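You operate a simulated robot arm through the tools that you are given. There is no shell and no other tool. Be economical: measure what you need, move in short steps, check, and stop when the job is done.

You run a simulated robot arm. Do the job below in one go: nothing can be reset, and whatever is moved stays where it is left.

## Task
Wind the silver watch in the winder as its tag says.
Fine: set the turns dial and the direction switch by the tag, run it to its end, put the watch back where it stood.

Only the result counts: the job must be done as asked and must still hold three seconds after the hand-in. Knocking over, shifting, dropping, spilling or breaking anything else fails it.

## Robot
A 7-joint arm with a two-finger parallel gripper, fixed in place. Base frame: the origin is at the foot of the arm, x ahead of it, y to its left, z up; the work surface is at about z = 0. Lengths are in mm, angles in degrees, forces in N, time in s.
With the tool pointing down near the work surface it reaches from about 240 to 620 mm from the base axis. Its first joint turns from -66.0 to 66.0 degrees. Payload 2.6 kg.
The tool frame sits at the grasp point between the pads (the TCP): z along the fingers, y along the line on which they close. The tips reach 30 mm beyond it. The gripper opens to 94 mm. The fingers are 28 mm wide and 10 mm thick; the gripper's body (50 by 96 mm) begins 55 mm behind the TCP.
Orientation is told as [roll, pitch, yaw] about the base's x, y, z axes, in that order, counted from this pose: with the fingers straight down and closing along the base's y, the tool's x points along the base's -x, its y along +y and its z along -z.

## Interface
- The arm moves only by the tool step_arm. Its argument "steps" is one flat list of numbers, 7 for each row, row after row: the opening, from 0 (shut) to 1 (fully open), then the shift along the tool's x, y, z in mm, then the turn, a rotation vector about the tool's x, y, z in degrees. In form: [jaw, tx, ty, tz, ax, ay, az, jaw, tx, ty, tz, ax, ay, az, ...]. A call has 1 to 8 rows; each row is the pose to reach, as a shift and turn from the pose commanded when the call began, along the tool's axes at that moment. Rows are played at 5 a second. More than 50 mm and 8.6 degrees between two rows, or a gripper value outside its range, and nothing of the call is played. A pose out of reach is approached as far as the arm can. The call stops where the force on the tool passes 70 N (or 10 N more than at its start, if that is more) or the arm is blocked; 0.2 s more then pass. Each finger travels about 72 mm/s and halts on what it meets, pressing with about 35 N; the grip force reading is that of the motor and also rises with nothing between the fingers. The clock runs only during rows and for 0.2 s after the last one: add rows that repeat a pose to give the fingers time. The reply holds the time, the measured pose of the TCP, the force on the tool along the base axes, the opening and the grip force, in the units named above and with some noise.
- Cameras (640 x 400 px; columns grow to the right, rows downward): "scene" is fixed at [32.2, 428, 566.3]; the picture's right is [-0.81, -0.59, 0.00], its down [-0.34, 0.46, -0.82] and it looks along [0.49, -0.66, -0.57] (base axes); focal length 369 px, centre (320, 200). "wrist" rides on the gripper at [-37, 0, -58] in the tool frame; the picture's right is [0.00, -1.00, 0.00], its down [0.97, 0.00, -0.24] and it looks along [0.24, 0.00, 0.97] (tool axes); focal length 218 px, centre (320, 200).
- get_image(camera): a new picture of that camera. No time passes.
- point_at(camera, pixels): for up to 12 pixels [column, row] of the newest picture of that camera ("zoom" is the newest enlarged one), the place [x, y, z] in the base frame of the surface seen there, good to about 2 mm. No time passes.
- enlarge(camera, box): a new picture of the part [left, top, right, bottom] of that camera's present view, enlarged. No time passes.
- job_done(): hands the job in; it is judged then, once.

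Go step by step. Measure first, check grasps and placings, and put right what went wrong. The budget is 80 turns and 46 pictures, counting those below and the enlarged ones. Unless the task says otherwise, let go and move clear before handing in, and close with one line.

The tools are called after ">>>" by a JSON object that holds its "fn" and its "kwargs". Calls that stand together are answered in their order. step_arm: Moves the arm, as the interface text tells. Its arguments: {"type":"object","properties":{"steps":{"type":"array"}},"required":["steps"]} The other tools are called the same way: get_image (camera) takes a picture; point_at (camera, pixels) gives the place of the surface under pixels of a picture; enlarge (camera, box) takes an enlarged picture of a part of a camera's view; job_done () hands the job in.

At the start:

```text
t: 0.0
tool_pos: [415.9, 99.6, 309.2]
tcp_rot: [0.0, 0.1, 0.0]
force: [-0.5, 0.2, 0.8]
width: 94.1
grip_force: 0.0
```

scene: 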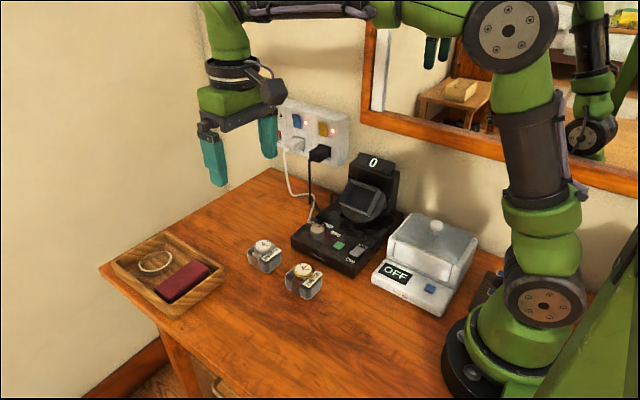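
wrist: 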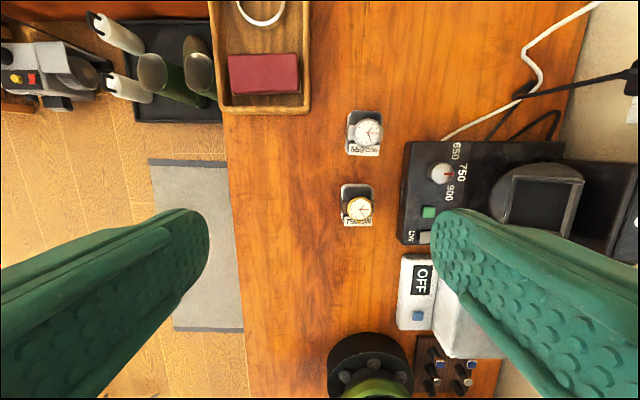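

The scene shows two watches on stands, the winder with dial, green button and switch, and another box with OFF. I'll enlarge the watches and the winder.

>>> {"fn": "enlarge", "kwargs": {"camera": "wrist", "box": [330, 100, 400, 240]}}

>>> {"fn": "enlarge", "kwargs": {"camera": "scene", "box": [235, 225, 335, 305]}}

>>> {"fn": "enlarge", "kwargs": {"camera": "scene", "box": [280, 140, 420, 280]}}

>>> {"fn": "enlarge", "kwargs": {"camera": "wrist", "box": [395, 130, 640, 270]}}

```text
2.86 times, centred on (365, 170) of wrist
```

zoom: 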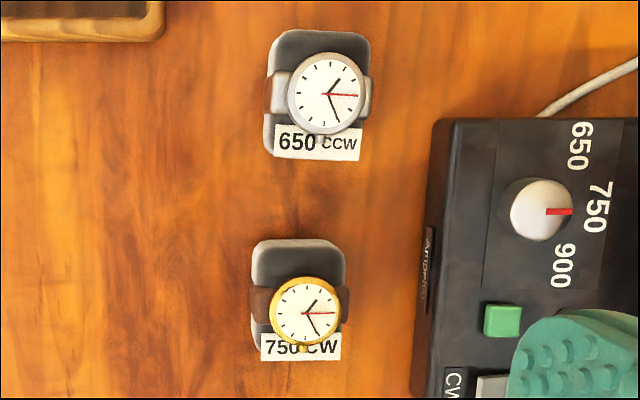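

```text
5.00 times, centred on (285, 265) of scene
```

zoom: 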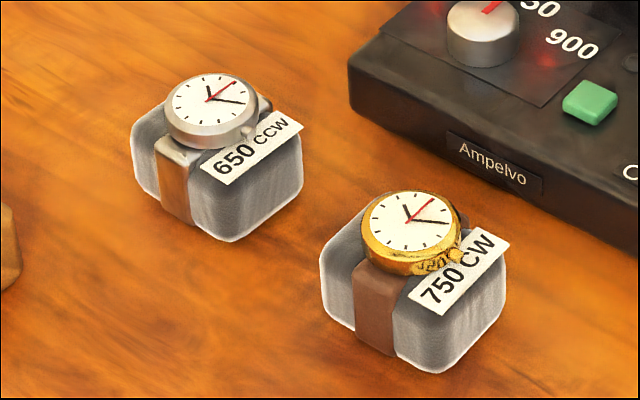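

```text
2.86 times, centred on (350, 210) of scene
```

zoom: 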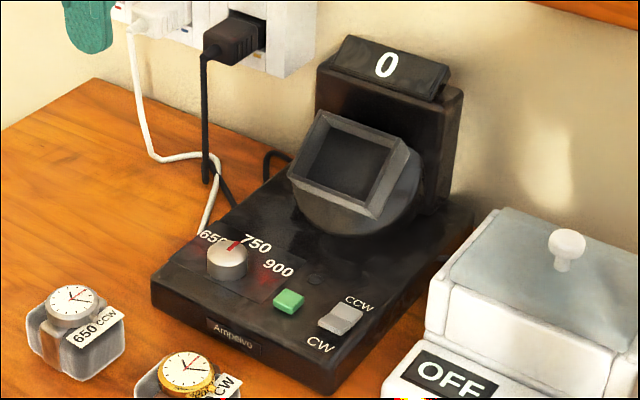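

```text
2.61 times, centred on (518, 200) of wrist
```

zoom: 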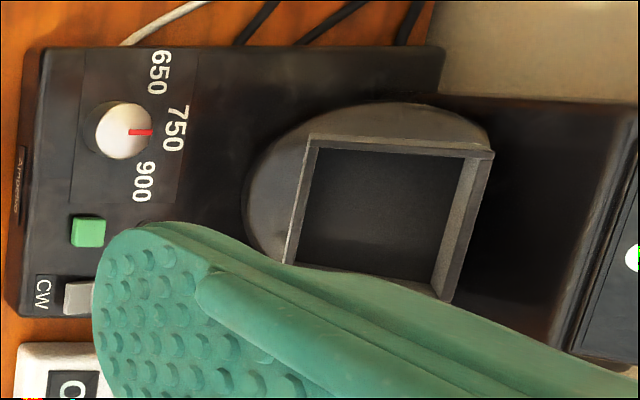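

The silver watch's tag reads 650 CCW, and the dial currently points at 750. Next I'll measure the winder and the watches.

>>> {"fn": "enlarge", "kwargs": {"camera": "scene", "box": [285, 205, 405, 280]}}

>>> {"fn": "enlarge", "kwargs": {"camera": "scene", "box": [270, 95, 410, 225]}}

>>> {"fn": "point_at", "kwargs": {"camera": "scene", "pixels": [[317, 227], [339, 245], [357, 250], [344, 213], [386, 217], [350, 179], [385, 193], [362, 200], [291, 238], [352, 275], [403, 212], [375, 165]]}}

>>> {"fn": "point_at", "kwargs": {"camera": "wrist", "pixels": [[349, 112], [379, 112], [368, 131], [348, 150], [379, 154], [345, 185], [372, 186], [358, 208], [343, 224], [372, 226], [440, 173], [428, 212]]}}

```text
5.33 times, centred on (345, 242) of scene
```

zoom: 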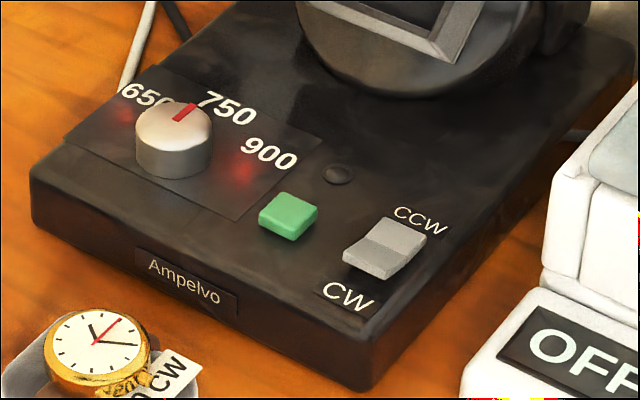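

```text
3.08 times, centred on (340, 160) of scene
```

zoom: 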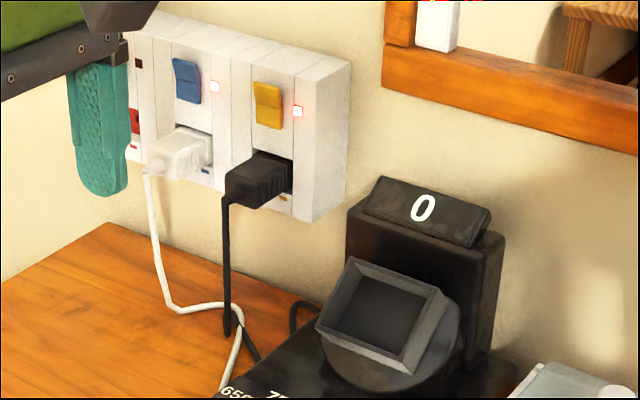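

```text
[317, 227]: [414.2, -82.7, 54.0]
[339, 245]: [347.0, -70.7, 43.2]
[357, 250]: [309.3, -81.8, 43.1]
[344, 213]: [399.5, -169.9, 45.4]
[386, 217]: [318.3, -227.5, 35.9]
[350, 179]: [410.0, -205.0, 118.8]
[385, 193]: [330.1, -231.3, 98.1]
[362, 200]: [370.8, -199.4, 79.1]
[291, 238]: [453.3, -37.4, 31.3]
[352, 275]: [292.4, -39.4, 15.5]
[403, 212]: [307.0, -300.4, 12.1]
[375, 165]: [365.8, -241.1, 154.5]
```

```text
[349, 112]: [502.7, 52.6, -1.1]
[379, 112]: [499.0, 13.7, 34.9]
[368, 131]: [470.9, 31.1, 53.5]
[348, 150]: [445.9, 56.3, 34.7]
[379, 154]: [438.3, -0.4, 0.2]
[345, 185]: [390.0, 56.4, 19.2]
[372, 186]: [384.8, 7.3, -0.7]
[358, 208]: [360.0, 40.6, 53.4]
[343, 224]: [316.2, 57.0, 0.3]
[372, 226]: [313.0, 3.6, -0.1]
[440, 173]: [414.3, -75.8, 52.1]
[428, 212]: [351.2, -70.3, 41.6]
```

I need a closer look at the controls, so I'll move above them.

>>> {"fn": "step_arm", "kwargs": {"steps": [1, 9, -35, 20, 0, 0, 0, 1, 18, -70, 40, 0, 0, 0, 1, 27, -105, 60, 0, 0, 0, 1, 36, -140, 80, 0, 0, 0, 1, 46, -165, 90, 0, 0, 0, 1, 46, -165, 90, 0, 0, 0]}}

>>> {"fn": "get_image", "kwargs": {"camera": "wrist"}}

```text
t: 1.4
tool_pos: [370.5, -67.1, 217.7]
tcp_rot: [0.0, 0.0, 0.0]
force: [0.1, 0.8, 0.2]
width: 94.0
grip_force: 0.0
```

```text
37 pictures are left
```

wrist: 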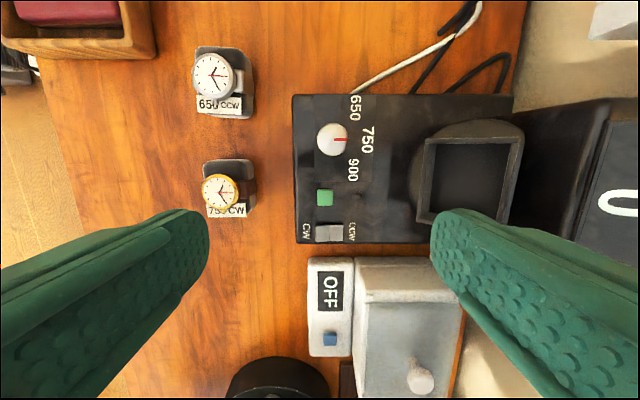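

>>> {"fn": "enlarge", "kwargs": {"camera": "wrist", "box": [285, 85, 445, 250]}}

>>> {"fn": "point_at", "kwargs": {"camera": "wrist", "pixels": [[325, 139], [332, 139], [340, 139], [354, 106], [366, 140], [353, 170], [318, 233], [325, 233], [333, 233], [340, 233], [325, 198], [310, 180]]}}

>>> {"fn": "point_at", "kwargs": {"camera": "wrist", "pixels": [[427, 142], [520, 138], [502, 221], [418, 221], [465, 180], [440, 180], [495, 180], [470, 140], [463, 222], [472, 150], [462, 210], [423, 180]]}}

```text
2.42 times, centred on (365, 168) of wrist
```

zoom: 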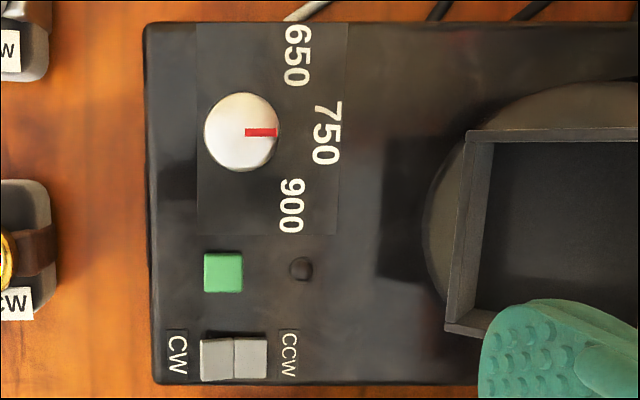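

```text
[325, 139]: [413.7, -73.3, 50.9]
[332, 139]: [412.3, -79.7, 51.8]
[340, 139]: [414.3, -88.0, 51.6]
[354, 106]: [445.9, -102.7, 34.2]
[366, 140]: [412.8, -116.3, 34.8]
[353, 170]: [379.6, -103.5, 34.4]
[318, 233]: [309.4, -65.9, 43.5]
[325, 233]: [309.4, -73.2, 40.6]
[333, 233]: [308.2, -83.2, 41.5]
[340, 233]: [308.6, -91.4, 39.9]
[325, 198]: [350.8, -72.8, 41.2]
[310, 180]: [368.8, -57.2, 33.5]
```

```text
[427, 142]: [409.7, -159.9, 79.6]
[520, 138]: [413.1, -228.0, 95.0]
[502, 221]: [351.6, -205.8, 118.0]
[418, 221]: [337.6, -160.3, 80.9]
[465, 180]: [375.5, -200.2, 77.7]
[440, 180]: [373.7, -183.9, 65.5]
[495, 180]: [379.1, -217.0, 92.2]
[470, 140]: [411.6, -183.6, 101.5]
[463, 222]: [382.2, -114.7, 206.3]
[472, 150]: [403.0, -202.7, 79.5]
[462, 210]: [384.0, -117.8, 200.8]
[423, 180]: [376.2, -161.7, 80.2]
```

The dial is centred near (412.5, -79.7) with its top at z≈52, and the rocker sits at x≈309, y from -65 to -92. I need to know which rocker half is down.

>>> {"fn": "enlarge", "kwargs": {"camera": "scene", "box": [340, 235, 380, 265]}}

>>> {"fn": "point_at", "kwargs": {"camera": "zoom", "pixels": [[180, 230], [220, 240], [260, 260], [240, 150], [280, 165], [330, 190], [260, 110], [300, 120], [350, 140], [210, 190], [300, 230], [150, 220]]}}

```text
13.33 times, centred on (360, 250) of scene
```

zoom: 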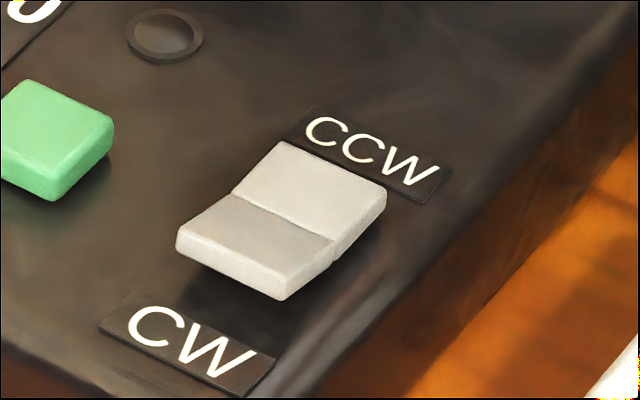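

```text
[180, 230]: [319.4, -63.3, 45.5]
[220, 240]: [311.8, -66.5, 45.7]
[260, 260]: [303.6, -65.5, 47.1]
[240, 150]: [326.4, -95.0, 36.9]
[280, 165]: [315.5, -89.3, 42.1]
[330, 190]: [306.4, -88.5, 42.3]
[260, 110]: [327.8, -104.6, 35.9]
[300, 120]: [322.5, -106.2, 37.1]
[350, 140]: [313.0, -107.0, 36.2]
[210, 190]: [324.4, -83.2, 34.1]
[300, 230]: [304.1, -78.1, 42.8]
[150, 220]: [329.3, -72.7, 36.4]
```

The CW end is high (z≈46) and the CCW half lies low (≈42), so the rocker already seems to be on CCW. I'll press that end later to confirm, and go to the dial first.

>>> {"fn": "step_arm", "kwargs": {"steps": [0.7, -20, -6, 20, 0, 0, 0, 0.7, -42, -12.6, 50, 0, 0, 0, 0.7, -42, -12.6, 95, 0, 0, 0, 0.7, -42, -12.6, 125, 0, 0, 0, 0.7, -42, -12.6, 146, 0, 0, 0, 0.7, -42, -12.6, 146, 0, 0, 0]}}

>>> {"fn": "get_image", "kwargs": {"camera": "wrist"}}

```text
t: 2.8
tool_pos: [412.9, -79.3, 72.9]
tcp_rot: [0.0, -0.1, 0.0]
force: [-0.4, -0.4, 0.3]
width: 66.0
grip_force: 0.2
```

```text
34 pictures are left
```

wrist: 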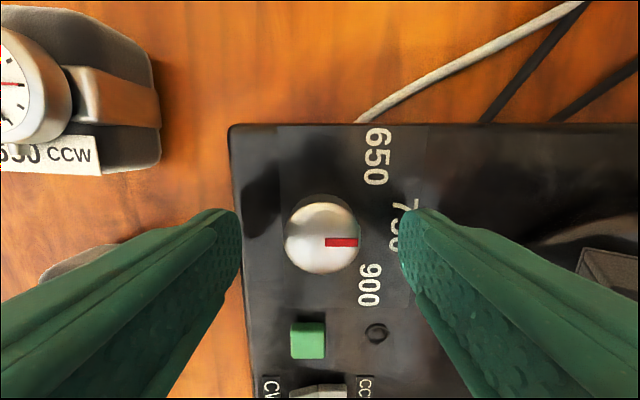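

The knob is centred between the fingers (320,238). I'll lower 3 mm and close.

>>> {"fn": "step_arm", "kwargs": {"steps": [0.7, 0, 0, 3, 0, 0, 0, 0.3, 0, 0, 3, 0, 0, 0, 0.3, 0, 0, 3, 0, 0, 0, 0.3, 0, 0, 3, 0, 0, 0]}}

```text
t: 3.8
tool_pos: [412.5, -80.1, 70.6]
tcp_rot: [-0.1, 0.0, -0.1]
force: [1.4, -8.3, -3.3]
width: 31.4
grip_force: 44.8
```

>>> {"fn": "step_arm", "kwargs": {"steps": [0.3, 0, 0, 3, 0, 0, -7, 0.3, 0, 0, 3, 0, 0, -14, 0.3, 0, 0, 3, 0, 0, -21, 0.3, 0, 0, 3, 0, 0, -28, 0.3, 0, 0, 3, 0, 0, -35, 0.3, 0, 0, 3, 0, 0, -42, 0.3, 0, 0, 3, 0, 0, -49, 0.3, 0, 0, 3, 0, 0, -52]}}

>>> {"fn": "enlarge", "kwargs": {"camera": "wrist", "box": [220, 100, 440, 340]}}

>>> {"fn": "enlarge", "kwargs": {"camera": "scene", "box": [280, 200, 400, 280]}}

```text
t: 5.6
tool_pos: [411.5, -81.2, 69.4]
tcp_rot: [-0.3, -0.2, 52.1]
force: [6.0, -17.1, 17.8]
width: 30.9
grip_force: 44.8
```

```text
1.67 times, centred on (330, 220) of wrist
```

zoom: 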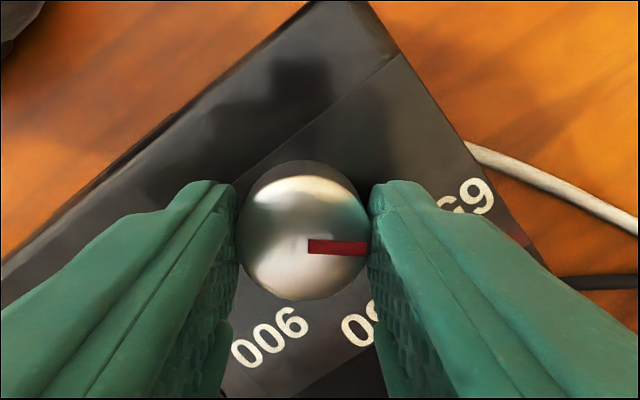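

```text
5.00 times, centred on (340, 240) of scene
```

zoom: 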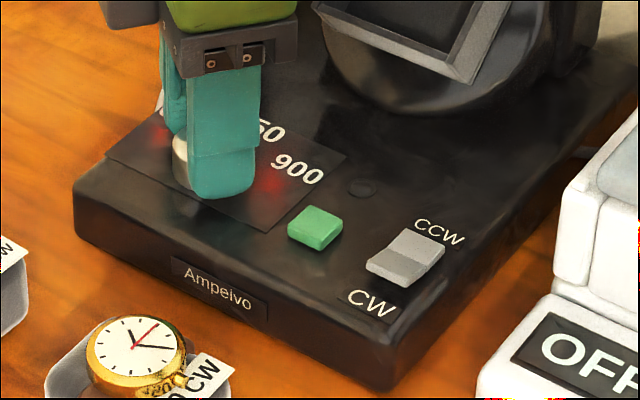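

The pointer followed the gripper. I'll release, rise and look.

>>> {"fn": "step_arm", "kwargs": {"steps": [0.7, 0, 0, 0, 0, 0, 0, 0.7, 0, 0, 0, 0, 0, 0, 0.7, 0, 0, -40, 0, 0, 8, 0.7, 0, 0, -80, 0, 0, 16, 0.7, 0, 0, -80, 0, 0, 16]}}

>>> {"fn": "enlarge", "kwargs": {"camera": "wrist", "box": [220, 100, 440, 340]}}

```text
t: 6.8
tool_pos: [413.7, -78.8, 149.3]
tcp_rot: [-0.1, 0.0, 35.9]
force: [0.5, 0.0, 0.6]
width: 65.7
grip_force: 0.0
```

```text
1.67 times, centred on (330, 220) of wrist
```

zoom: 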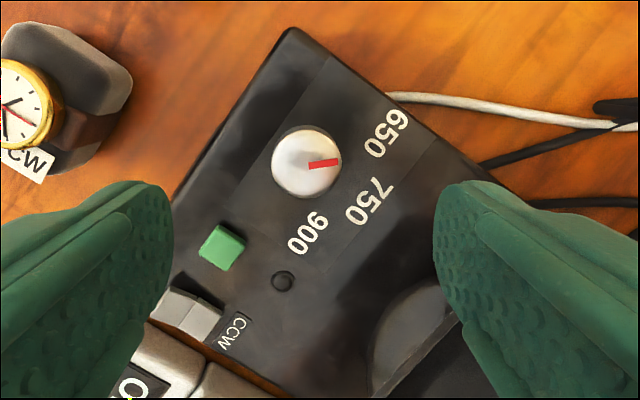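

The pointer has turned about 46° while the 650 label is about 56° round. I'll re-grip and turn about 10° further.

>>> {"fn": "step_arm", "kwargs": {"steps": [0.6, 0, 0, 40, 0, 0, -5, 0.6, 0, 0, 77, 0, 0, -10, 0.6, 0, 0, 77, 0, 0, -10, 0.28, 0, 0, 77, 0, 0, -10, 0.28, 0, 0, 77, 0, 0, -10, 0.28, 0, 0, 77, 0, 0, -14, 0.28, 0, 0, 77, 0, 0, -18, 0.28, 0, 0, 77, 0, 0, -22]}}

>>> {"fn": "step_arm", "kwargs": {"steps": [0.6, 0, 0, 0, 0, 0, 0, 0.6, 0, 0, 0, 0, 0, 0, 0.6, 0, 0, -40, 0, 0, 8, 0.6, 0, 0, -80, 0, 0, 16, 0.6, 0, 0, -80, 0, 0, 24, 0.6, 0, 0, -80, 0, 0, 32, 0.6, 0, 0, -80, 0, 0, 40, 0.6, 0, 0, -80, 0, 0, 48]}}

>>> {"fn": "enlarge", "kwargs": {"camera": "wrist", "box": [220, 100, 440, 340]}}

```text
t: 8.6
tool_pos: [413.0, -80.3, 69.9]
tcp_rot: [-0.2, 0.0, 57.9]
force: [20.2, -11.2, -19.2]
width: 31.2
grip_force: 44.3
```

```text
t: 10.4
tool_pos: [411.1, -79.5, 151.6]
tcp_rot: [0.0, 0.0, 9.8]
force: [-0.8, -0.9, -0.5]
width: 56.4
grip_force: 0.2
```

```text
1.67 times, centred on (330, 220) of wrist
```

zoom: 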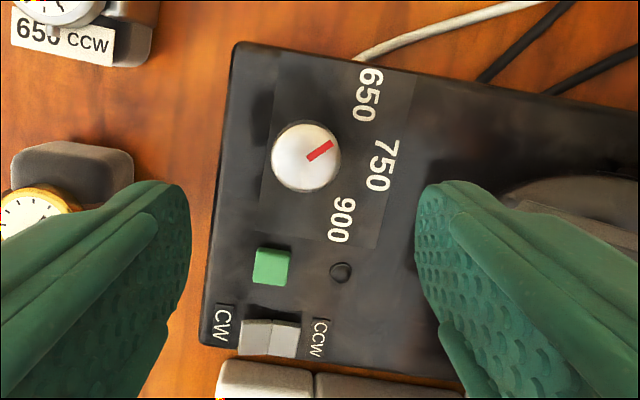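

The pointer is still at 45°, so that is the 650 detent. Next I'll press the CCW end of the rocker with the closed fingertips to confirm its state.

>>> {"fn": "step_arm", "kwargs": {"steps": [0.3, 40, 0, 0, 0, 0, 5, 0, 80, 0.5, 20, 0, 0, 9.8, 0, 99.4, 0.8, 50, 0, 0, 9.8, 0, 99.4, 0.8, 68, 0, 0, 9.8, 0, 99.4, 0.8, 73, 0, 0, 9.8, 0, 99.4, 0.8, 73, 0, 0, 9.8]}}

>>> {"fn": "enlarge", "kwargs": {"camera": "scene", "box": [310, 200, 410, 275]}}

```text
t: 11.8
tool_pos: [312.3, -94.6, 77.2]
tcp_rot: [-0.1, 0.0, 0.2]
force: [-0.1, -0.2, 0.7]
width: 0.0
grip_force: 32.9
```

```text
5.33 times, centred on (360, 238) of scene
```

zoom: 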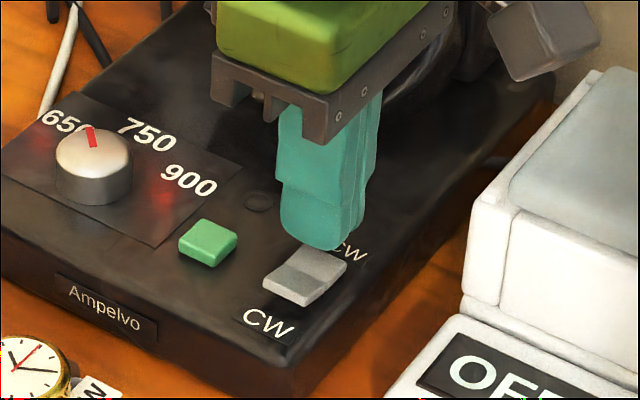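

The dial reads 650. Now I'll press down gently.

>>> {"fn": "step_arm", "kwargs": {"steps": [0, 0, 0, 3, 0, 0, 0, 0, 0, 0, 5, 0, 0, 0, 0, 0, 0, 7, 0, 0, 0, 0, 0, 0, 8.5, 0, 0, 0, 0, 0, 0, 8.5, 0, 0, 0]}}

>>> {"fn": "enlarge", "kwargs": {"camera": "scene", "box": [310, 200, 410, 275]}}

```text
t: 13.0
tool_pos: [312.9, -96.0, 70.6]
tcp_rot: [0.0, -0.1, 0.1]
force: [-11.6, 2.5, 36.4]
width: 0.0
grip_force: 33.4
```

```text
5.33 times, centred on (360, 238) of scene
```

zoom: 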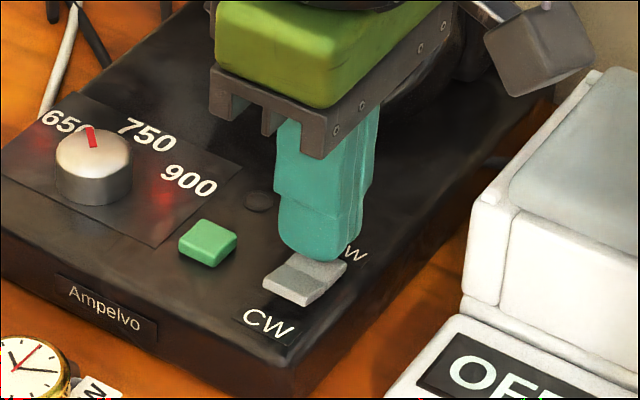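

The rocker did not move under 36 N, so CCW is already set. I'll go look at the silver watch from above.

>>> {"fn": "step_arm", "kwargs": {"steps": [0, 0, 0, -45, 0, 0, 0, 0.4, 0, 0, -90, 0, 0, 0, 1, -35, 30, -110, 0, 0, 0, 1, -70, 60, -120, 0, 0, 0, 1, -105, 90, -120, 0, 0, 0, 1, -140, 120, -120, 0, 0, 0, 1, -157, 126, -120, 0, 0, 0, 1, -157, 126, -120, 0, 0, 0]}}

>>> {"fn": "get_image", "kwargs": {"camera": "wrist"}}

```text
refused: row 3 steps farther than a row can; nothing moved
```

```text
27 pictures are left
```

wrist: 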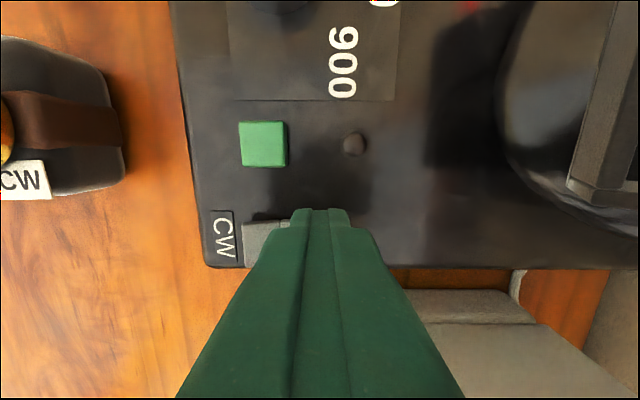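

The call was refused for too large a step; I'll repeat it with smaller rows.

>>> {"fn": "step_arm", "kwargs": {"steps": [0, 0, 0, -45, 0, 0, 0, 0.4, 0, 0, -90, 0, 0, 0, 1, -30, 25, -110, 0, 0, 0, 1, -62, 54, -120, 0, 0, 0, 1, -97, 84, -120, 0, 0, 0, 1, -130, 112, -120, 0, 0, 0, 1, -157, 126, -120, 0, 0, 0, 1, -157, 126, -120, 0, 0, 0]}}

>>> {"fn": "get_image", "kwargs": {"camera": "wrist"}}

```text
t: 14.8
tool_pos: [469.6, 33.5, 190.9]
tcp_rot: [0.0, -0.1, 0.2]
force: [0.5, -0.3, 0.0]
width: 94.1
grip_force: 0.0
```

```text
26 pictures are left
```

wrist: 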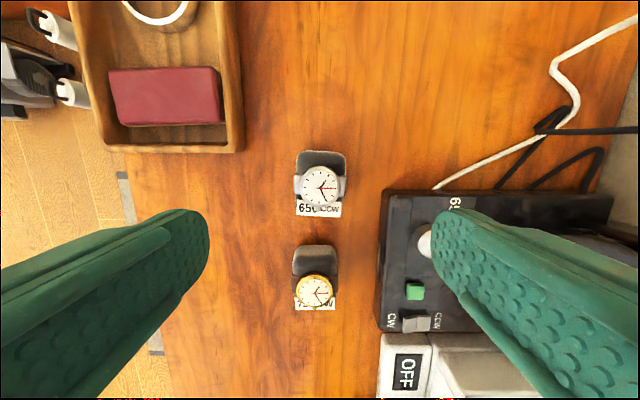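

>>> {"fn": "enlarge", "kwargs": {"camera": "wrist", "box": [280, 140, 360, 220]}}

>>> {"fn": "point_at", "kwargs": {"camera": "wrist", "pixels": [[302, 154], [320, 155], [342, 156], [297, 185], [302, 182], [320, 186], [336, 186], [342, 185], [346, 186], [300, 208], [320, 209], [340, 209]]}}

>>> {"fn": "enlarge", "kwargs": {"camera": "scene", "box": [240, 230, 290, 280]}}

>>> {"fn": "point_at", "kwargs": {"camera": "zoom", "pixels": [[200, 180], [310, 215], [330, 300], [120, 210], [400, 170], [270, 300], [300, 370], [170, 270], [270, 110], [340, 160], [420, 240], [240, 345]]}}

```text
5.00 times, centred on (320, 180) of wrist
```

zoom: 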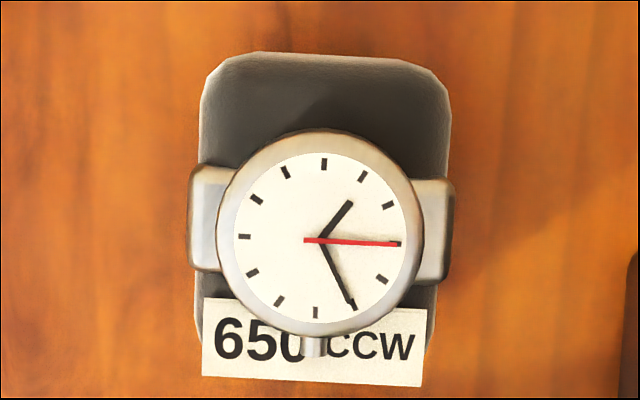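

```text
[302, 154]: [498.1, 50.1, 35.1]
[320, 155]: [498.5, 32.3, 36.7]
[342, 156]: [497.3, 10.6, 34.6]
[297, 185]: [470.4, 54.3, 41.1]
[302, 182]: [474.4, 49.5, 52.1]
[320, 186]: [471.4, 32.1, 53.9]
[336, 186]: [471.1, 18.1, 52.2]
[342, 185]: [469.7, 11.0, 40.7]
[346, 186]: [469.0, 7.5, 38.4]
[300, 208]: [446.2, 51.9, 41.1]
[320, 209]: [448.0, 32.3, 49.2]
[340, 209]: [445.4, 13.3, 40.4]
```

```text
8.00 times, centred on (265, 255) of scene
```

zoom: 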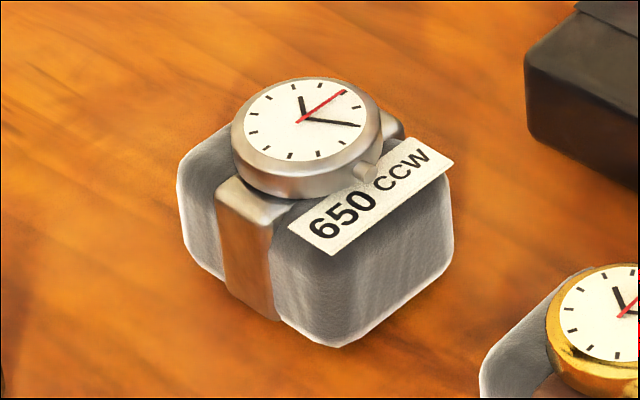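

```text
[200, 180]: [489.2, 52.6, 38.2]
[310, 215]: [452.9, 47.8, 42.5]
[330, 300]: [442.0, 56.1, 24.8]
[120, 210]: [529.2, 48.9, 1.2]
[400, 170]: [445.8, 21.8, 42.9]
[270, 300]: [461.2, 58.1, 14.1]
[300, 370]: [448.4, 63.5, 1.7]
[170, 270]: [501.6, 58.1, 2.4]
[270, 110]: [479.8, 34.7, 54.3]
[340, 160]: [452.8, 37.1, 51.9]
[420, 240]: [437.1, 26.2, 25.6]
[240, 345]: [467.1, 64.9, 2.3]
```

The cushion is about 60 (x) by 50 (y) and 36 high, and the strap wraps the ±y faces. The cup faces +y and up at roughly 40°, so I'll tilt the tool and look straight into it to measure.

>>> {"fn": "step_arm", "kwargs": {"steps": [1, 16, -26, 3, 6.5, 0, 0, 1, 32, -52, 6, 13, 0, 0, 1, 48, -78, 9, 19.5, 0, 0, 1, 64, -104, 12, 26, 0, 0, 1, 80, -130, 15, 33, 0, 0, 1, 95.6, -155.5, 19, 39.5, 0, 0, 1, 95.6, -155.5, 19, 39.5, 0, 0]}}

>>> {"fn": "get_image", "kwargs": {"camera": "wrist"}}

>>> {"fn": "point_at", "kwargs": {"camera": "wrist", "pixels": [[320, 200], [320, 170], [320, 230], [290, 200], [350, 200]]}}

```text
t: 16.4
tool_pos: [375.1, -124.7, 171.0]
tcp_rot: [-39.6, 0.0, 0.2]
force: [0.1, -0.1, -0.7]
width: 93.8
grip_force: 0.1
```

```text
23 pictures are left
```

wrist: 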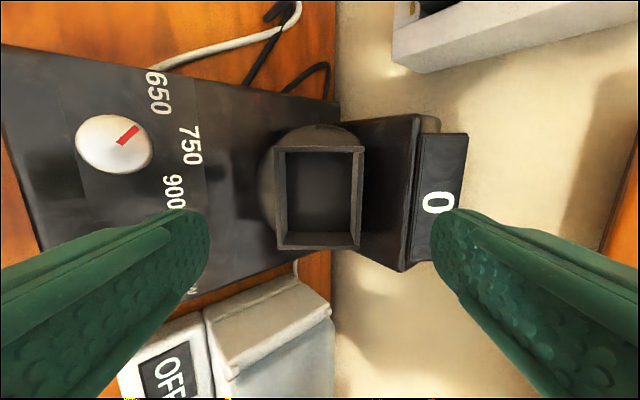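

```text
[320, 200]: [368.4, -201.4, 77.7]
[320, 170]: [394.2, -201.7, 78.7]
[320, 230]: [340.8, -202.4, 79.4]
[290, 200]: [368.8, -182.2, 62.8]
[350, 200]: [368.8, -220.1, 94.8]
```

>>> {"fn": "enlarge", "kwargs": {"camera": "wrist", "box": [250, 130, 390, 270]}}

>>> {"fn": "point_at", "kwargs": {"camera": "zoom", "pixels": [[320, 80], [320, 95], [300, 325], [300, 335], [125, 200], [135, 200], [480, 180], [490, 180], [135, 320], [165, 115], [460, 110], [470, 310]]}}

```text
2.86 times, centred on (320, 200) of wrist
```

zoom: 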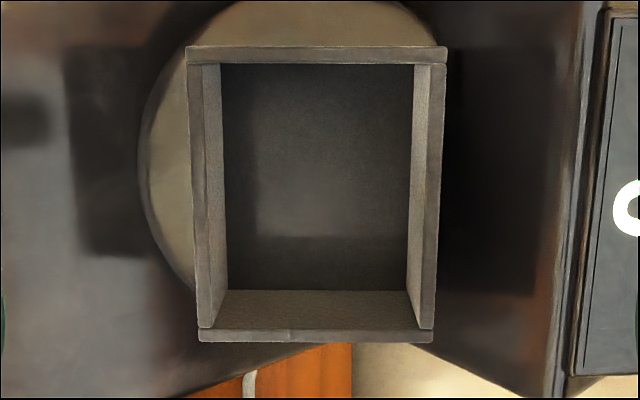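

```text
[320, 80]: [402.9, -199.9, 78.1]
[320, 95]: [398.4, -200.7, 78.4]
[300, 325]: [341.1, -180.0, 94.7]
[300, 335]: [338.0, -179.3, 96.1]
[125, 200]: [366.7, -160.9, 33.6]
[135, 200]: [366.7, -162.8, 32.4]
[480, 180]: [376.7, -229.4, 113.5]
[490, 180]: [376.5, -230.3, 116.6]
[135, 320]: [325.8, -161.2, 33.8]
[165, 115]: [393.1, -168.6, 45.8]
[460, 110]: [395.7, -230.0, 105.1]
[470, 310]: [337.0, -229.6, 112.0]
```

>>> {"fn": "point_at", "kwargs": {"camera": "zoom", "pixels": [[198, 130], [200, 250], [437, 130], [430, 250], [320, 55], [310, 335], [320, 49], [310, 341], [225, 200], [405, 200], [320, 285], [320, 70]]}}

```text
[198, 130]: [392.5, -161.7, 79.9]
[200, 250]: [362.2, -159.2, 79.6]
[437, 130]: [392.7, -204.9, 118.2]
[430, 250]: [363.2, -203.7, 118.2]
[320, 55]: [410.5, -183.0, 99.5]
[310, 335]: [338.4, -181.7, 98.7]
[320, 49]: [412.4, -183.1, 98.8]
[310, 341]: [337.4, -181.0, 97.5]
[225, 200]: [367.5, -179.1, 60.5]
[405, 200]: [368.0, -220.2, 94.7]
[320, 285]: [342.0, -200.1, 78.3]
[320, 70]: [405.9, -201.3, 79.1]
```

The cup's inner size is about 67 (x) by 54 (slope), its rim centre (374, -182.4, 99), depth 27.5 and tilt 40°. So the cushion goes in at the same yaw. I'll go back over the silver watch.

>>> {"fn": "step_arm", "kwargs": {"steps": [1, -16, 25, -11.4, -6.6, 0, 0, 1, -31, 49, -22.7, -13.2, 0, 0, 1, -47, 73.4, -34.1, -19.8, 0, 0, 1, -63, 98, -45.5, -26.4, 0, 0, 1, -78, 122, -57, -33, 0, 0, 1, -93.9, 146.8, -68.2, -39.6, 0, 0, 1, -93.9, 146.8, -68.2, -39.6, 0, 0]}}

>>> {"fn": "get_image", "kwargs": {"camera": "wrist"}}

>>> {"fn": "point_at", "kwargs": {"camera": "wrist", "pixels": [[320, 200]]}}

```text
t: 18.0
tool_pos: [469.0, 30.7, 130.1]
tcp_rot: [0.2, -0.1, 0.2]
force: [-0.2, -0.5, -0.5]
width: 93.9
grip_force: 0.0
```

```text
21 pictures are left
```

wrist: 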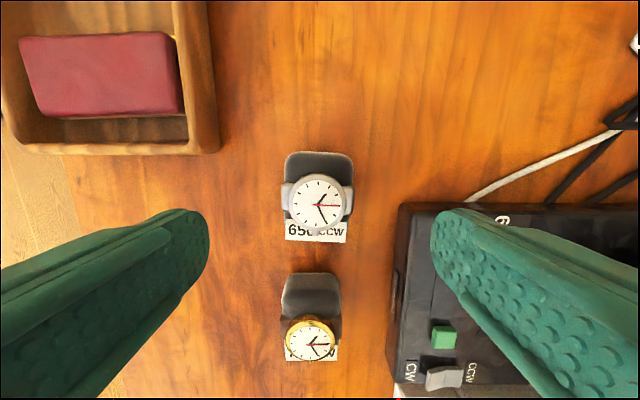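

```text
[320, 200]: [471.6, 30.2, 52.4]
```

>>> {"fn": "enlarge", "kwargs": {"camera": "wrist", "box": [265, 140, 375, 250]}}

>>> {"fn": "point_at", "kwargs": {"camera": "zoom", "pixels": [[90, 60], [300, 70], [60, 200], [70, 215], [310, 200], [318, 200], [80, 285], [290, 300], [100, 52], [200, 50], [280, 60], [190, 275]]}}

```text
3.64 times, centred on (320, 195) of wrist
```

zoom: 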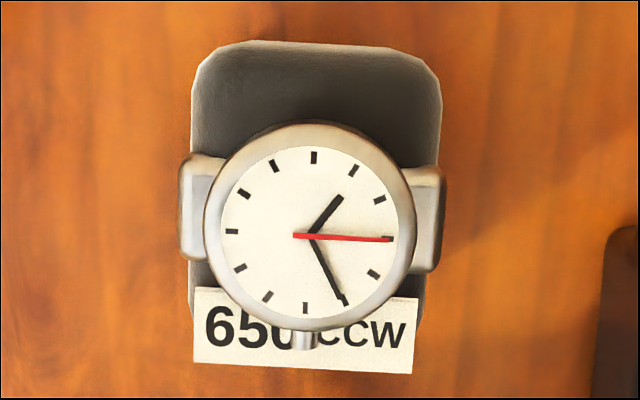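

```text
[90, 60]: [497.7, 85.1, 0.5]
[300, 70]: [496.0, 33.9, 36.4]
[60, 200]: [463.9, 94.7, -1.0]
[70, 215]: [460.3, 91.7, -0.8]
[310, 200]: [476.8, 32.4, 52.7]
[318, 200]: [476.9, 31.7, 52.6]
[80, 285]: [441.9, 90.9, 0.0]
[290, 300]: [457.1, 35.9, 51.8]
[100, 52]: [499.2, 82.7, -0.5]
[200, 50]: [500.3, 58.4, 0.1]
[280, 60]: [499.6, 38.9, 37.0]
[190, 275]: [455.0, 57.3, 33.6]
```

The watch is yawed by about -3° (tag edge (195,362)→(412,374) in the zoom), with its grasp centre near (469.5, 32). I'll align, descend and then check before closing.

>>> {"fn": "step_arm", "kwargs": {"steps": [0.8, -0.5, 1.2, 25, 0, 0, 3, 0.8, -0.5, 1.2, 50, 0, 0, 3, 0.8, -0.5, 1.2, 66, 0, 0, 3, 0.8, -0.5, 1.2, 71.6, 0, 0, 3, 0.8, -0.5, 1.2, 71.6, 0, 0, 3]}}

>>> {"fn": "get_image", "kwargs": {"camera": "wrist"}}

>>> {"fn": "enlarge", "kwargs": {"camera": "scene", "box": [220, 210, 320, 290]}}

```text
t: 19.2
tool_pos: [468.3, 34.5, 57.6]
tcp_rot: [0.2, -0.1, -2.8]
force: [0.2, 0.4, -0.9]
width: 75.3
grip_force: 0.0
```

```text
19 pictures are left
```

wrist: 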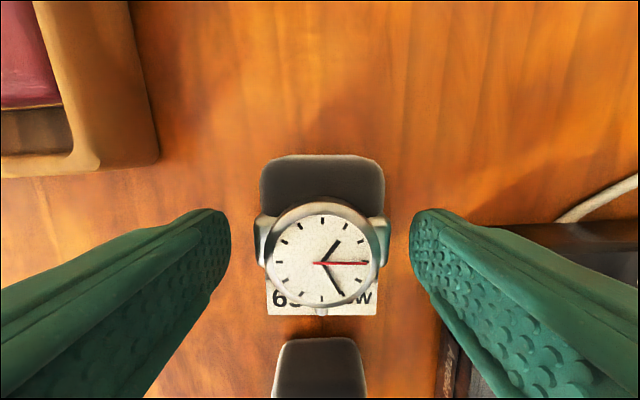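

```text
5.00 times, centred on (270, 250) of scene
```

zoom: 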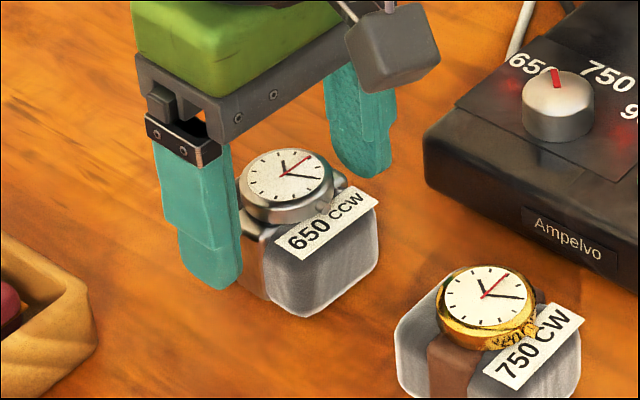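

Well centred (strap 254–390 around 322). Closing.

>>> {"fn": "step_arm", "kwargs": {"steps": [0.5, 0, 0, 0, 0, 0, 0, 0.5, 0, 0, 0, 0, 0, 0, 0.5, 0, 0, 0, 0, 0, 0, 0.45, 0, 0, 0, 0, 0, 0]}}

```text
t: 20.2
tool_pos: [468.7, 34.2, 58.7]
tcp_rot: [0.1, -0.1, -2.8]
force: [-0.5, -0.1, 0.6]
width: 49.1
grip_force: 34.5
```

Gripped at 49 mm. Lifting.

>>> {"fn": "step_arm", "kwargs": {"steps": [0.45, 0, 0, -5, 0, 0, 0, 0.45, 0, 0, -35, 0, 0, 0, 0.45, 0, 0, -80, 0, 0, -1.5, 0.45, 0, 0, -121.3, 0, 0, -3, 0.45, 0, 0, -121.3, 0, 0, -3]}}

>>> {"fn": "get_image", "kwargs": {"camera": "wrist"}}

```text
t: 21.4
tool_pos: [469.0, 32.7, 180.0]
tcp_rot: [0.1, -0.1, 0.2]
force: [0.4, 0.0, -2.2]
width: 49.2
grip_force: 35.2
```

```text
17 pictures are left
```

wrist: 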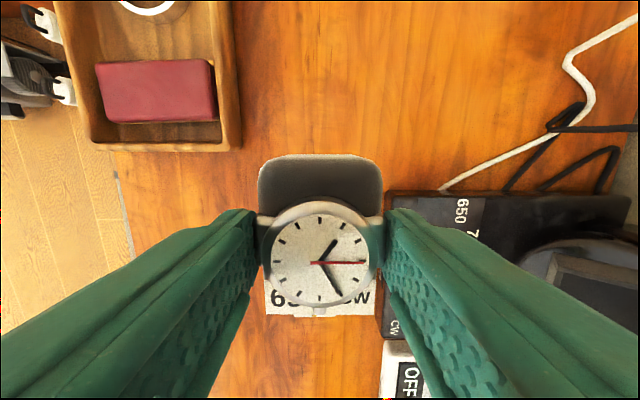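

The watch is held straight. I'll carry it to a tilted pre-insert pose in front of the cup.

>>> {"fn": "step_arm", "kwargs": {"steps": [0.45, 14, -24, 3, 5.7, 0, 0, 0.45, 28, -48, 6, 11.4, 0, 0, 0.45, 41, -71, 9, 17.1, 0, 0, 0.45, 54, -95, 12, 22.8, 0, 0, 0.45, 68, -119, 15, 28.5, 0, 0, 0.45, 82, -143, 19, 34.2, 0, 0, 0.45, 95, -166.5, 23, 40, 0, 0, 0.45, 95, -166.5, 23, 40, 0, 0]}}

>>> {"fn": "get_image", "kwargs": {"camera": "wrist"}}

>>> {"fn": "enlarge", "kwargs": {"camera": "scene", "box": [290, 110, 430, 240]}}

```text
t: 23.2
tool_pos: [376.1, -131.6, 156.1]
tcp_rot: [-40.0, 0.0, 0.2]
force: [0.3, -0.4, -1.0]
width: 49.0
grip_force: 34.9
```

```text
16 pictures are left
```

wrist: 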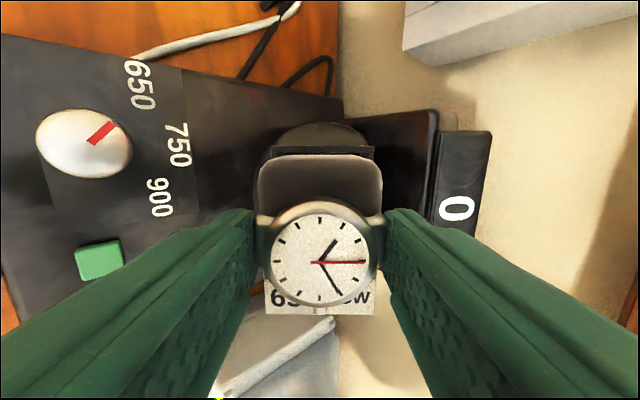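

```text
3.08 times, centred on (360, 175) of scene
```

zoom: 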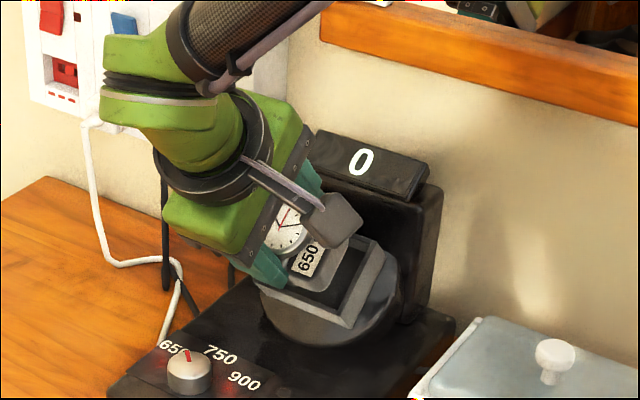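

I need to check the x alignment of cushion versus cup precisely.

>>> {"fn": "enlarge", "kwargs": {"camera": "wrist", "box": [250, 130, 390, 230]}}

>>> {"fn": "point_at", "kwargs": {"camera": "zoom", "pixels": [[320, 71], [330, 78], [330, 85], [320, 100], [320, 108], [320, 113], [320, 118], [320, 130], [320, 150], [500, 90], [520, 78], [110, 100]]}}

>>> {"fn": "point_at", "kwargs": {"camera": "wrist", "pixels": [[320, 230], [290, 299], [320, 312], [355, 299], [280, 312], [370, 312], [320, 162], [265, 165], [376, 165]]}}

```text
4.00 times, centred on (320, 180) of wrist
```

zoom: 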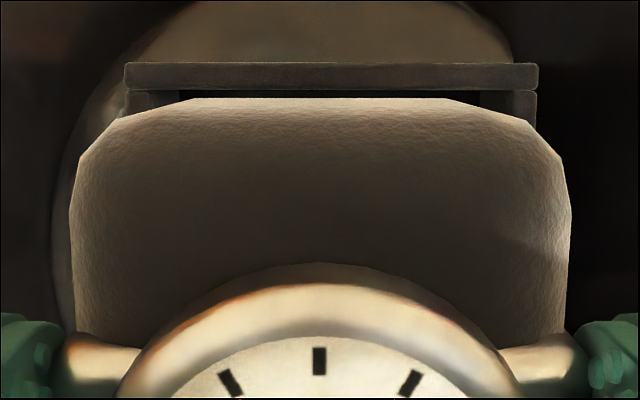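

```text
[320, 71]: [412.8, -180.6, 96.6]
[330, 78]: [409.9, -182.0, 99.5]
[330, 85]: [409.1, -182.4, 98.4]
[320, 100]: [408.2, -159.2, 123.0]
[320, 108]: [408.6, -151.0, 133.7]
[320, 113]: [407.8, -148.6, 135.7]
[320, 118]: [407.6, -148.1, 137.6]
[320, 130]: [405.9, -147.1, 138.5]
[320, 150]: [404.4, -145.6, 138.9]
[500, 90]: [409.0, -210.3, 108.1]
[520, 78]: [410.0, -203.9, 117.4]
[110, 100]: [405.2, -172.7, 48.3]
```

```text
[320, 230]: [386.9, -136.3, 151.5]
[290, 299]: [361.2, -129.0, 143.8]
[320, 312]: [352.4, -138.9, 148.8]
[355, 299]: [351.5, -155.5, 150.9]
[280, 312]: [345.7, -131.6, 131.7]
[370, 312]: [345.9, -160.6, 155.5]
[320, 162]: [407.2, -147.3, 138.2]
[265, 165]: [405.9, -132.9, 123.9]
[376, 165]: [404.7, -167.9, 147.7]
```

The cushion's +x edge is at 408.3 against the cup's inner edge at about 408.5, and the rim centre is about 1.7 mm upslope. I'll correct by tool x +2.5 and y -1.7, then advance slowly.

>>> {"fn": "step_arm", "kwargs": {"steps": [0.45, 2.5, -1.7, 0, 0, 0, 0, 0.45, 2.5, -1.7, 10, 0, 0, 0, 0.45, 2.5, -1.7, 18, 0, 0, 0, 0.45, 2.5, -1.7, 24, 0, 0, 0, 0.45, 2.5, -1.7, 24, 0, 0, 0]}}

>>> {"fn": "enlarge", "kwargs": {"camera": "wrist", "box": [240, 120, 400, 330]}}

```text
t: 24.4
tool_pos: [371.4, -149.3, 139.6]
tcp_rot: [-40.0, 0.0, 0.2]
force: [1.8, -0.3, -2.4]
width: 49.1
grip_force: 35.4
```

```text
1.90 times, centred on (320, 225) of wrist
```

zoom: 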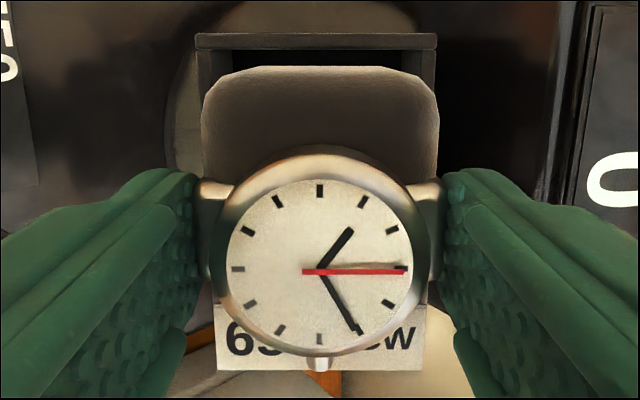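

It entered the rim without force, with a slight 1 mm slope offset. Continuing the insertion.

>>> {"fn": "step_arm", "kwargs": {"steps": [0.45, 0, 0.7, 5, 0, 0, 0, 0.45, 0, 0.7, 10, 0, 0, 0, 0.45, 0, 0.7, 15, 0, 0, 0, 0.45, 0, 0.7, 18, 0, 0, 0, 0.45, 0, 0.7, 18, 0, 0, 0]}}

>>> {"fn": "enlarge", "kwargs": {"camera": "scene", "box": [290, 110, 430, 240]}}

```text
t: 25.6
tool_pos: [372.5, -161.6, 125.7]
tcp_rot: [-39.9, 0.0, 0.2]
force: [0.1, -0.1, -1.3]
width: 49.2
grip_force: 35.2
```

```text
3.08 times, centred on (360, 175) of scene
```

zoom: 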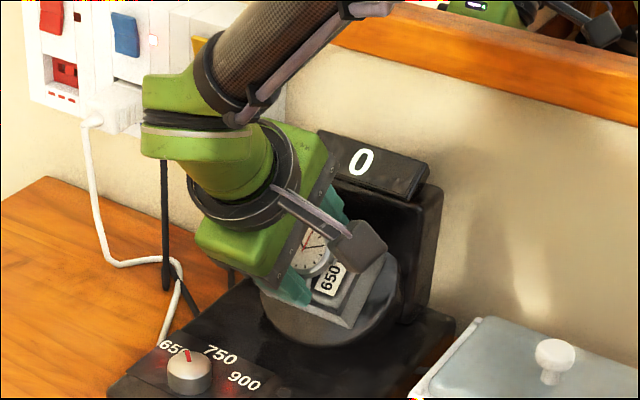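

About 3 mm remain and there is no contact force. I'll advance until I feel the floor.

>>> {"fn": "step_arm", "kwargs": {"steps": [0.45, 0, 0, 1, 0, 0, 0, 0.45, 0, 0, 2, 0, 0, 0, 0.45, 0, 0, 3, 0, 0, 0, 0.45, 0, 0, 3, 0, 0, 0]}}

```text
t: 26.6
tool_pos: [372.1, -162.4, 123.3]
tcp_rot: [-39.9, 0.0, 0.2]
force: [-2.2, 4.4, 5.1]
width: 49.2
grip_force: 35.1
```

Contact at about 7 N, at the expected seated depth. I'll release and back off.

>>> {"fn": "step_arm", "kwargs": {"steps": [0.6, 0, 0, 0, 0, 0, 0, 0.7, 0, 0, 0, 0, 0, 0, 0.7, 0, 0, 0, 0, 0, 0, 0.7, 0, 0, -30, 0, 0, 0, 0.7, 0, 0, -60, 0, 0, 0, 0.7, 0, 0, -60, 0, 0, 0]}}

>>> {"fn": "get_image", "kwargs": {"camera": "wrist"}}

```text
t: 28.0
tool_pos: [371.1, -125.3, 168.9]
tcp_rot: [-39.8, 0.0, 0.2]
force: [-0.4, -0.5, 0.0]
width: 65.9
grip_force: 0.1
```

```text
11 pictures are left
```

wrist: 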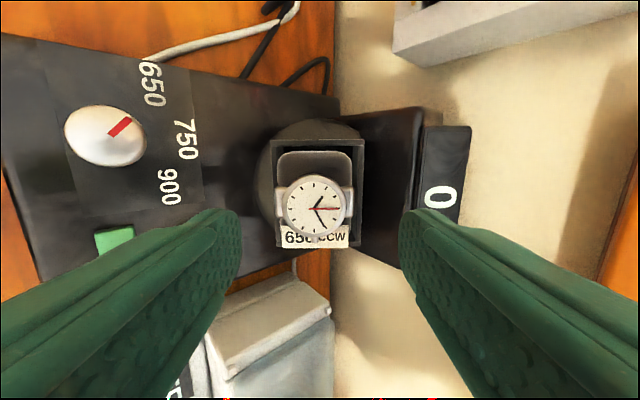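

The watch sits cleanly in the cup. Next I'll close the fingers, turn the tool upright and go above the green button.

>>> {"fn": "step_arm", "kwargs": {"steps": [0.5, 4, 18, 0, -8, 0, 0, 0.3, 8, 36, 3, -16, 0, 0, 0.1, 12, 54, 9, -24, 0, 0, 0, 16, 72, 18, -32, 0, 0, 0, 20, 90.9, 26.9, -39.8, 0, 0, 0, 20, 90.9, 26.9, -39.8, 0, 0]}}

>>> {"fn": "get_image", "kwargs": {"camera": "wrist"}}

```text
t: 29.4
tool_pos: [352.4, -70.8, 88.5]
tcp_rot: [0.0, 0.0, 0.3]
force: [0.3, 0.0, -0.2]
width: 0.0
grip_force: 32.8
```

```text
10 pictures are left
```

wrist: 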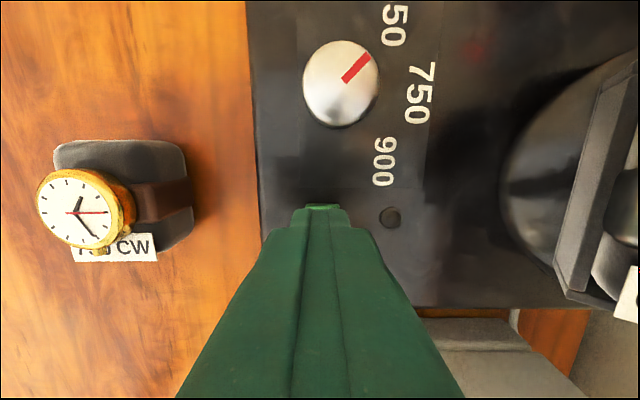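

Over the button. I'll press it and rise again.

>>> {"fn": "step_arm", "kwargs": {"steps": [0, 0, 0, 12, 0, 0, 0, 0, 0, 0, 16, 0, 0, 0, 0, 0, 0, 18, 0, 0, 0, 0, 0, 0, 20, 0, 0, 0]}}

```text
t: 30.4
tool_pos: [351.2, -72.5, 68.4]
tcp_rot: [0.0, 0.0, 0.2]
force: [-0.4, 1.6, 1.9]
width: 0.0
grip_force: 32.8
```

>>> {"fn": "enlarge", "kwargs": {"camera": "scene", "box": [290, 140, 410, 270]}}

```text
3.08 times, centred on (350, 205) of scene
```

zoom: 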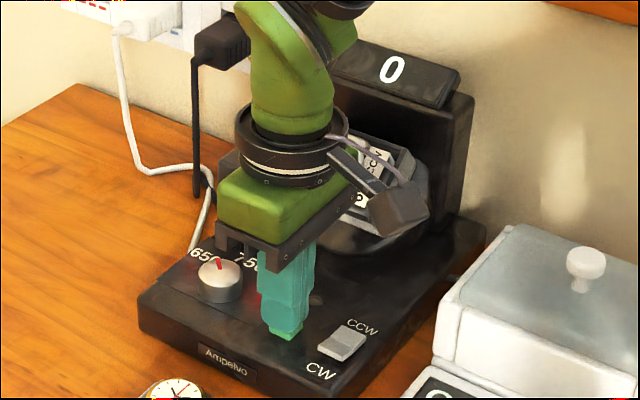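

The cup looks rotated already, so it may be running. I'll lift clear to y≈-30 and look.

>>> {"fn": "step_arm", "kwargs": {"steps": [0, 0, 0, -40, 0, 0, 0, 0, 0, 30, -80, 0, 0, 0, 0, 0, 60, -110, 0, 0, 0, 0, 0, 90, -130, 0, 0, 0]}}

>>> {"fn": "enlarge", "kwargs": {"camera": "scene", "box": [290, 140, 410, 270]}}

```text
t: 31.4
tool_pos: [350.6, 19.7, 200.2]
tcp_rot: [-0.1, 0.0, 0.2]
force: [0.8, 0.0, -0.5]
width: 0.0
grip_force: 33.0
```

```text
3.08 times, centred on (350, 205) of scene
```

zoom: 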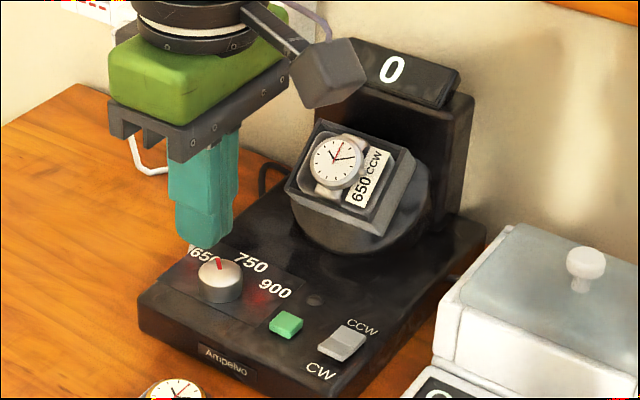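

The cup is in its original orientation and the display shows 0. I'll wait a moment and look again.

>>> {"fn": "step_arm", "kwargs": {"steps": [0, 0, 5, 0, 0, 0, 0, 0, 0, 5, 0, 0, 0, 0, 0, 0, 5, 0, 0, 0, 0, 0, 0, 5, 0, 0, 0, 0, 0, 0, 5, 0, 0, 0, 0, 0, 0, 5, 0, 0, 0, 0]}}

>>> {"fn": "enlarge", "kwargs": {"camera": "scene", "box": [290, 140, 410, 270]}}

```text
t: 32.8
tool_pos: [351.2, 23.0, 199.9]
tcp_rot: [-0.1, 0.0, 0.2]
force: [-0.4, 0.7, -0.1]
width: 0.1
grip_force: 33.1
```

```text
3.08 times, centred on (350, 205) of scene
```

zoom: 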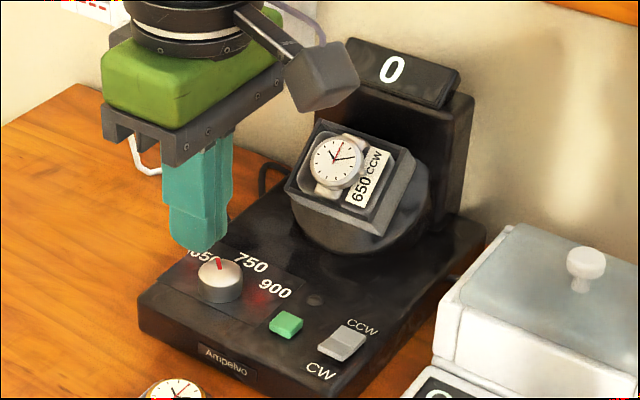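

It is not running, so the press was too shallow. I'll press again, deeper.

>>> {"fn": "step_arm", "kwargs": {"steps": [0, 0, -35, 25, 0, 0, 0, 0, 0, -70, 60, 0, 0, 0, 0, 0, -95, 95, 0, 0, 0, 0, 0, -95, 124, 0, 0, 0, 0, 0, -95, 130, 0, 0, 0, 0, 0, -95, 132, 0, 0, 0, 0, 0, -95, 133.5, 0, 0, 0, 0, 0, -95, 133.5, 0, 0, 0]}}

```text
t: 34.6
tool_pos: [352.5, -72.8, 65.6]
tcp_rot: [-0.1, 0.0, 0.1]
force: [-0.3, -0.8, 7.9]
width: 0.2
grip_force: 32.9
```

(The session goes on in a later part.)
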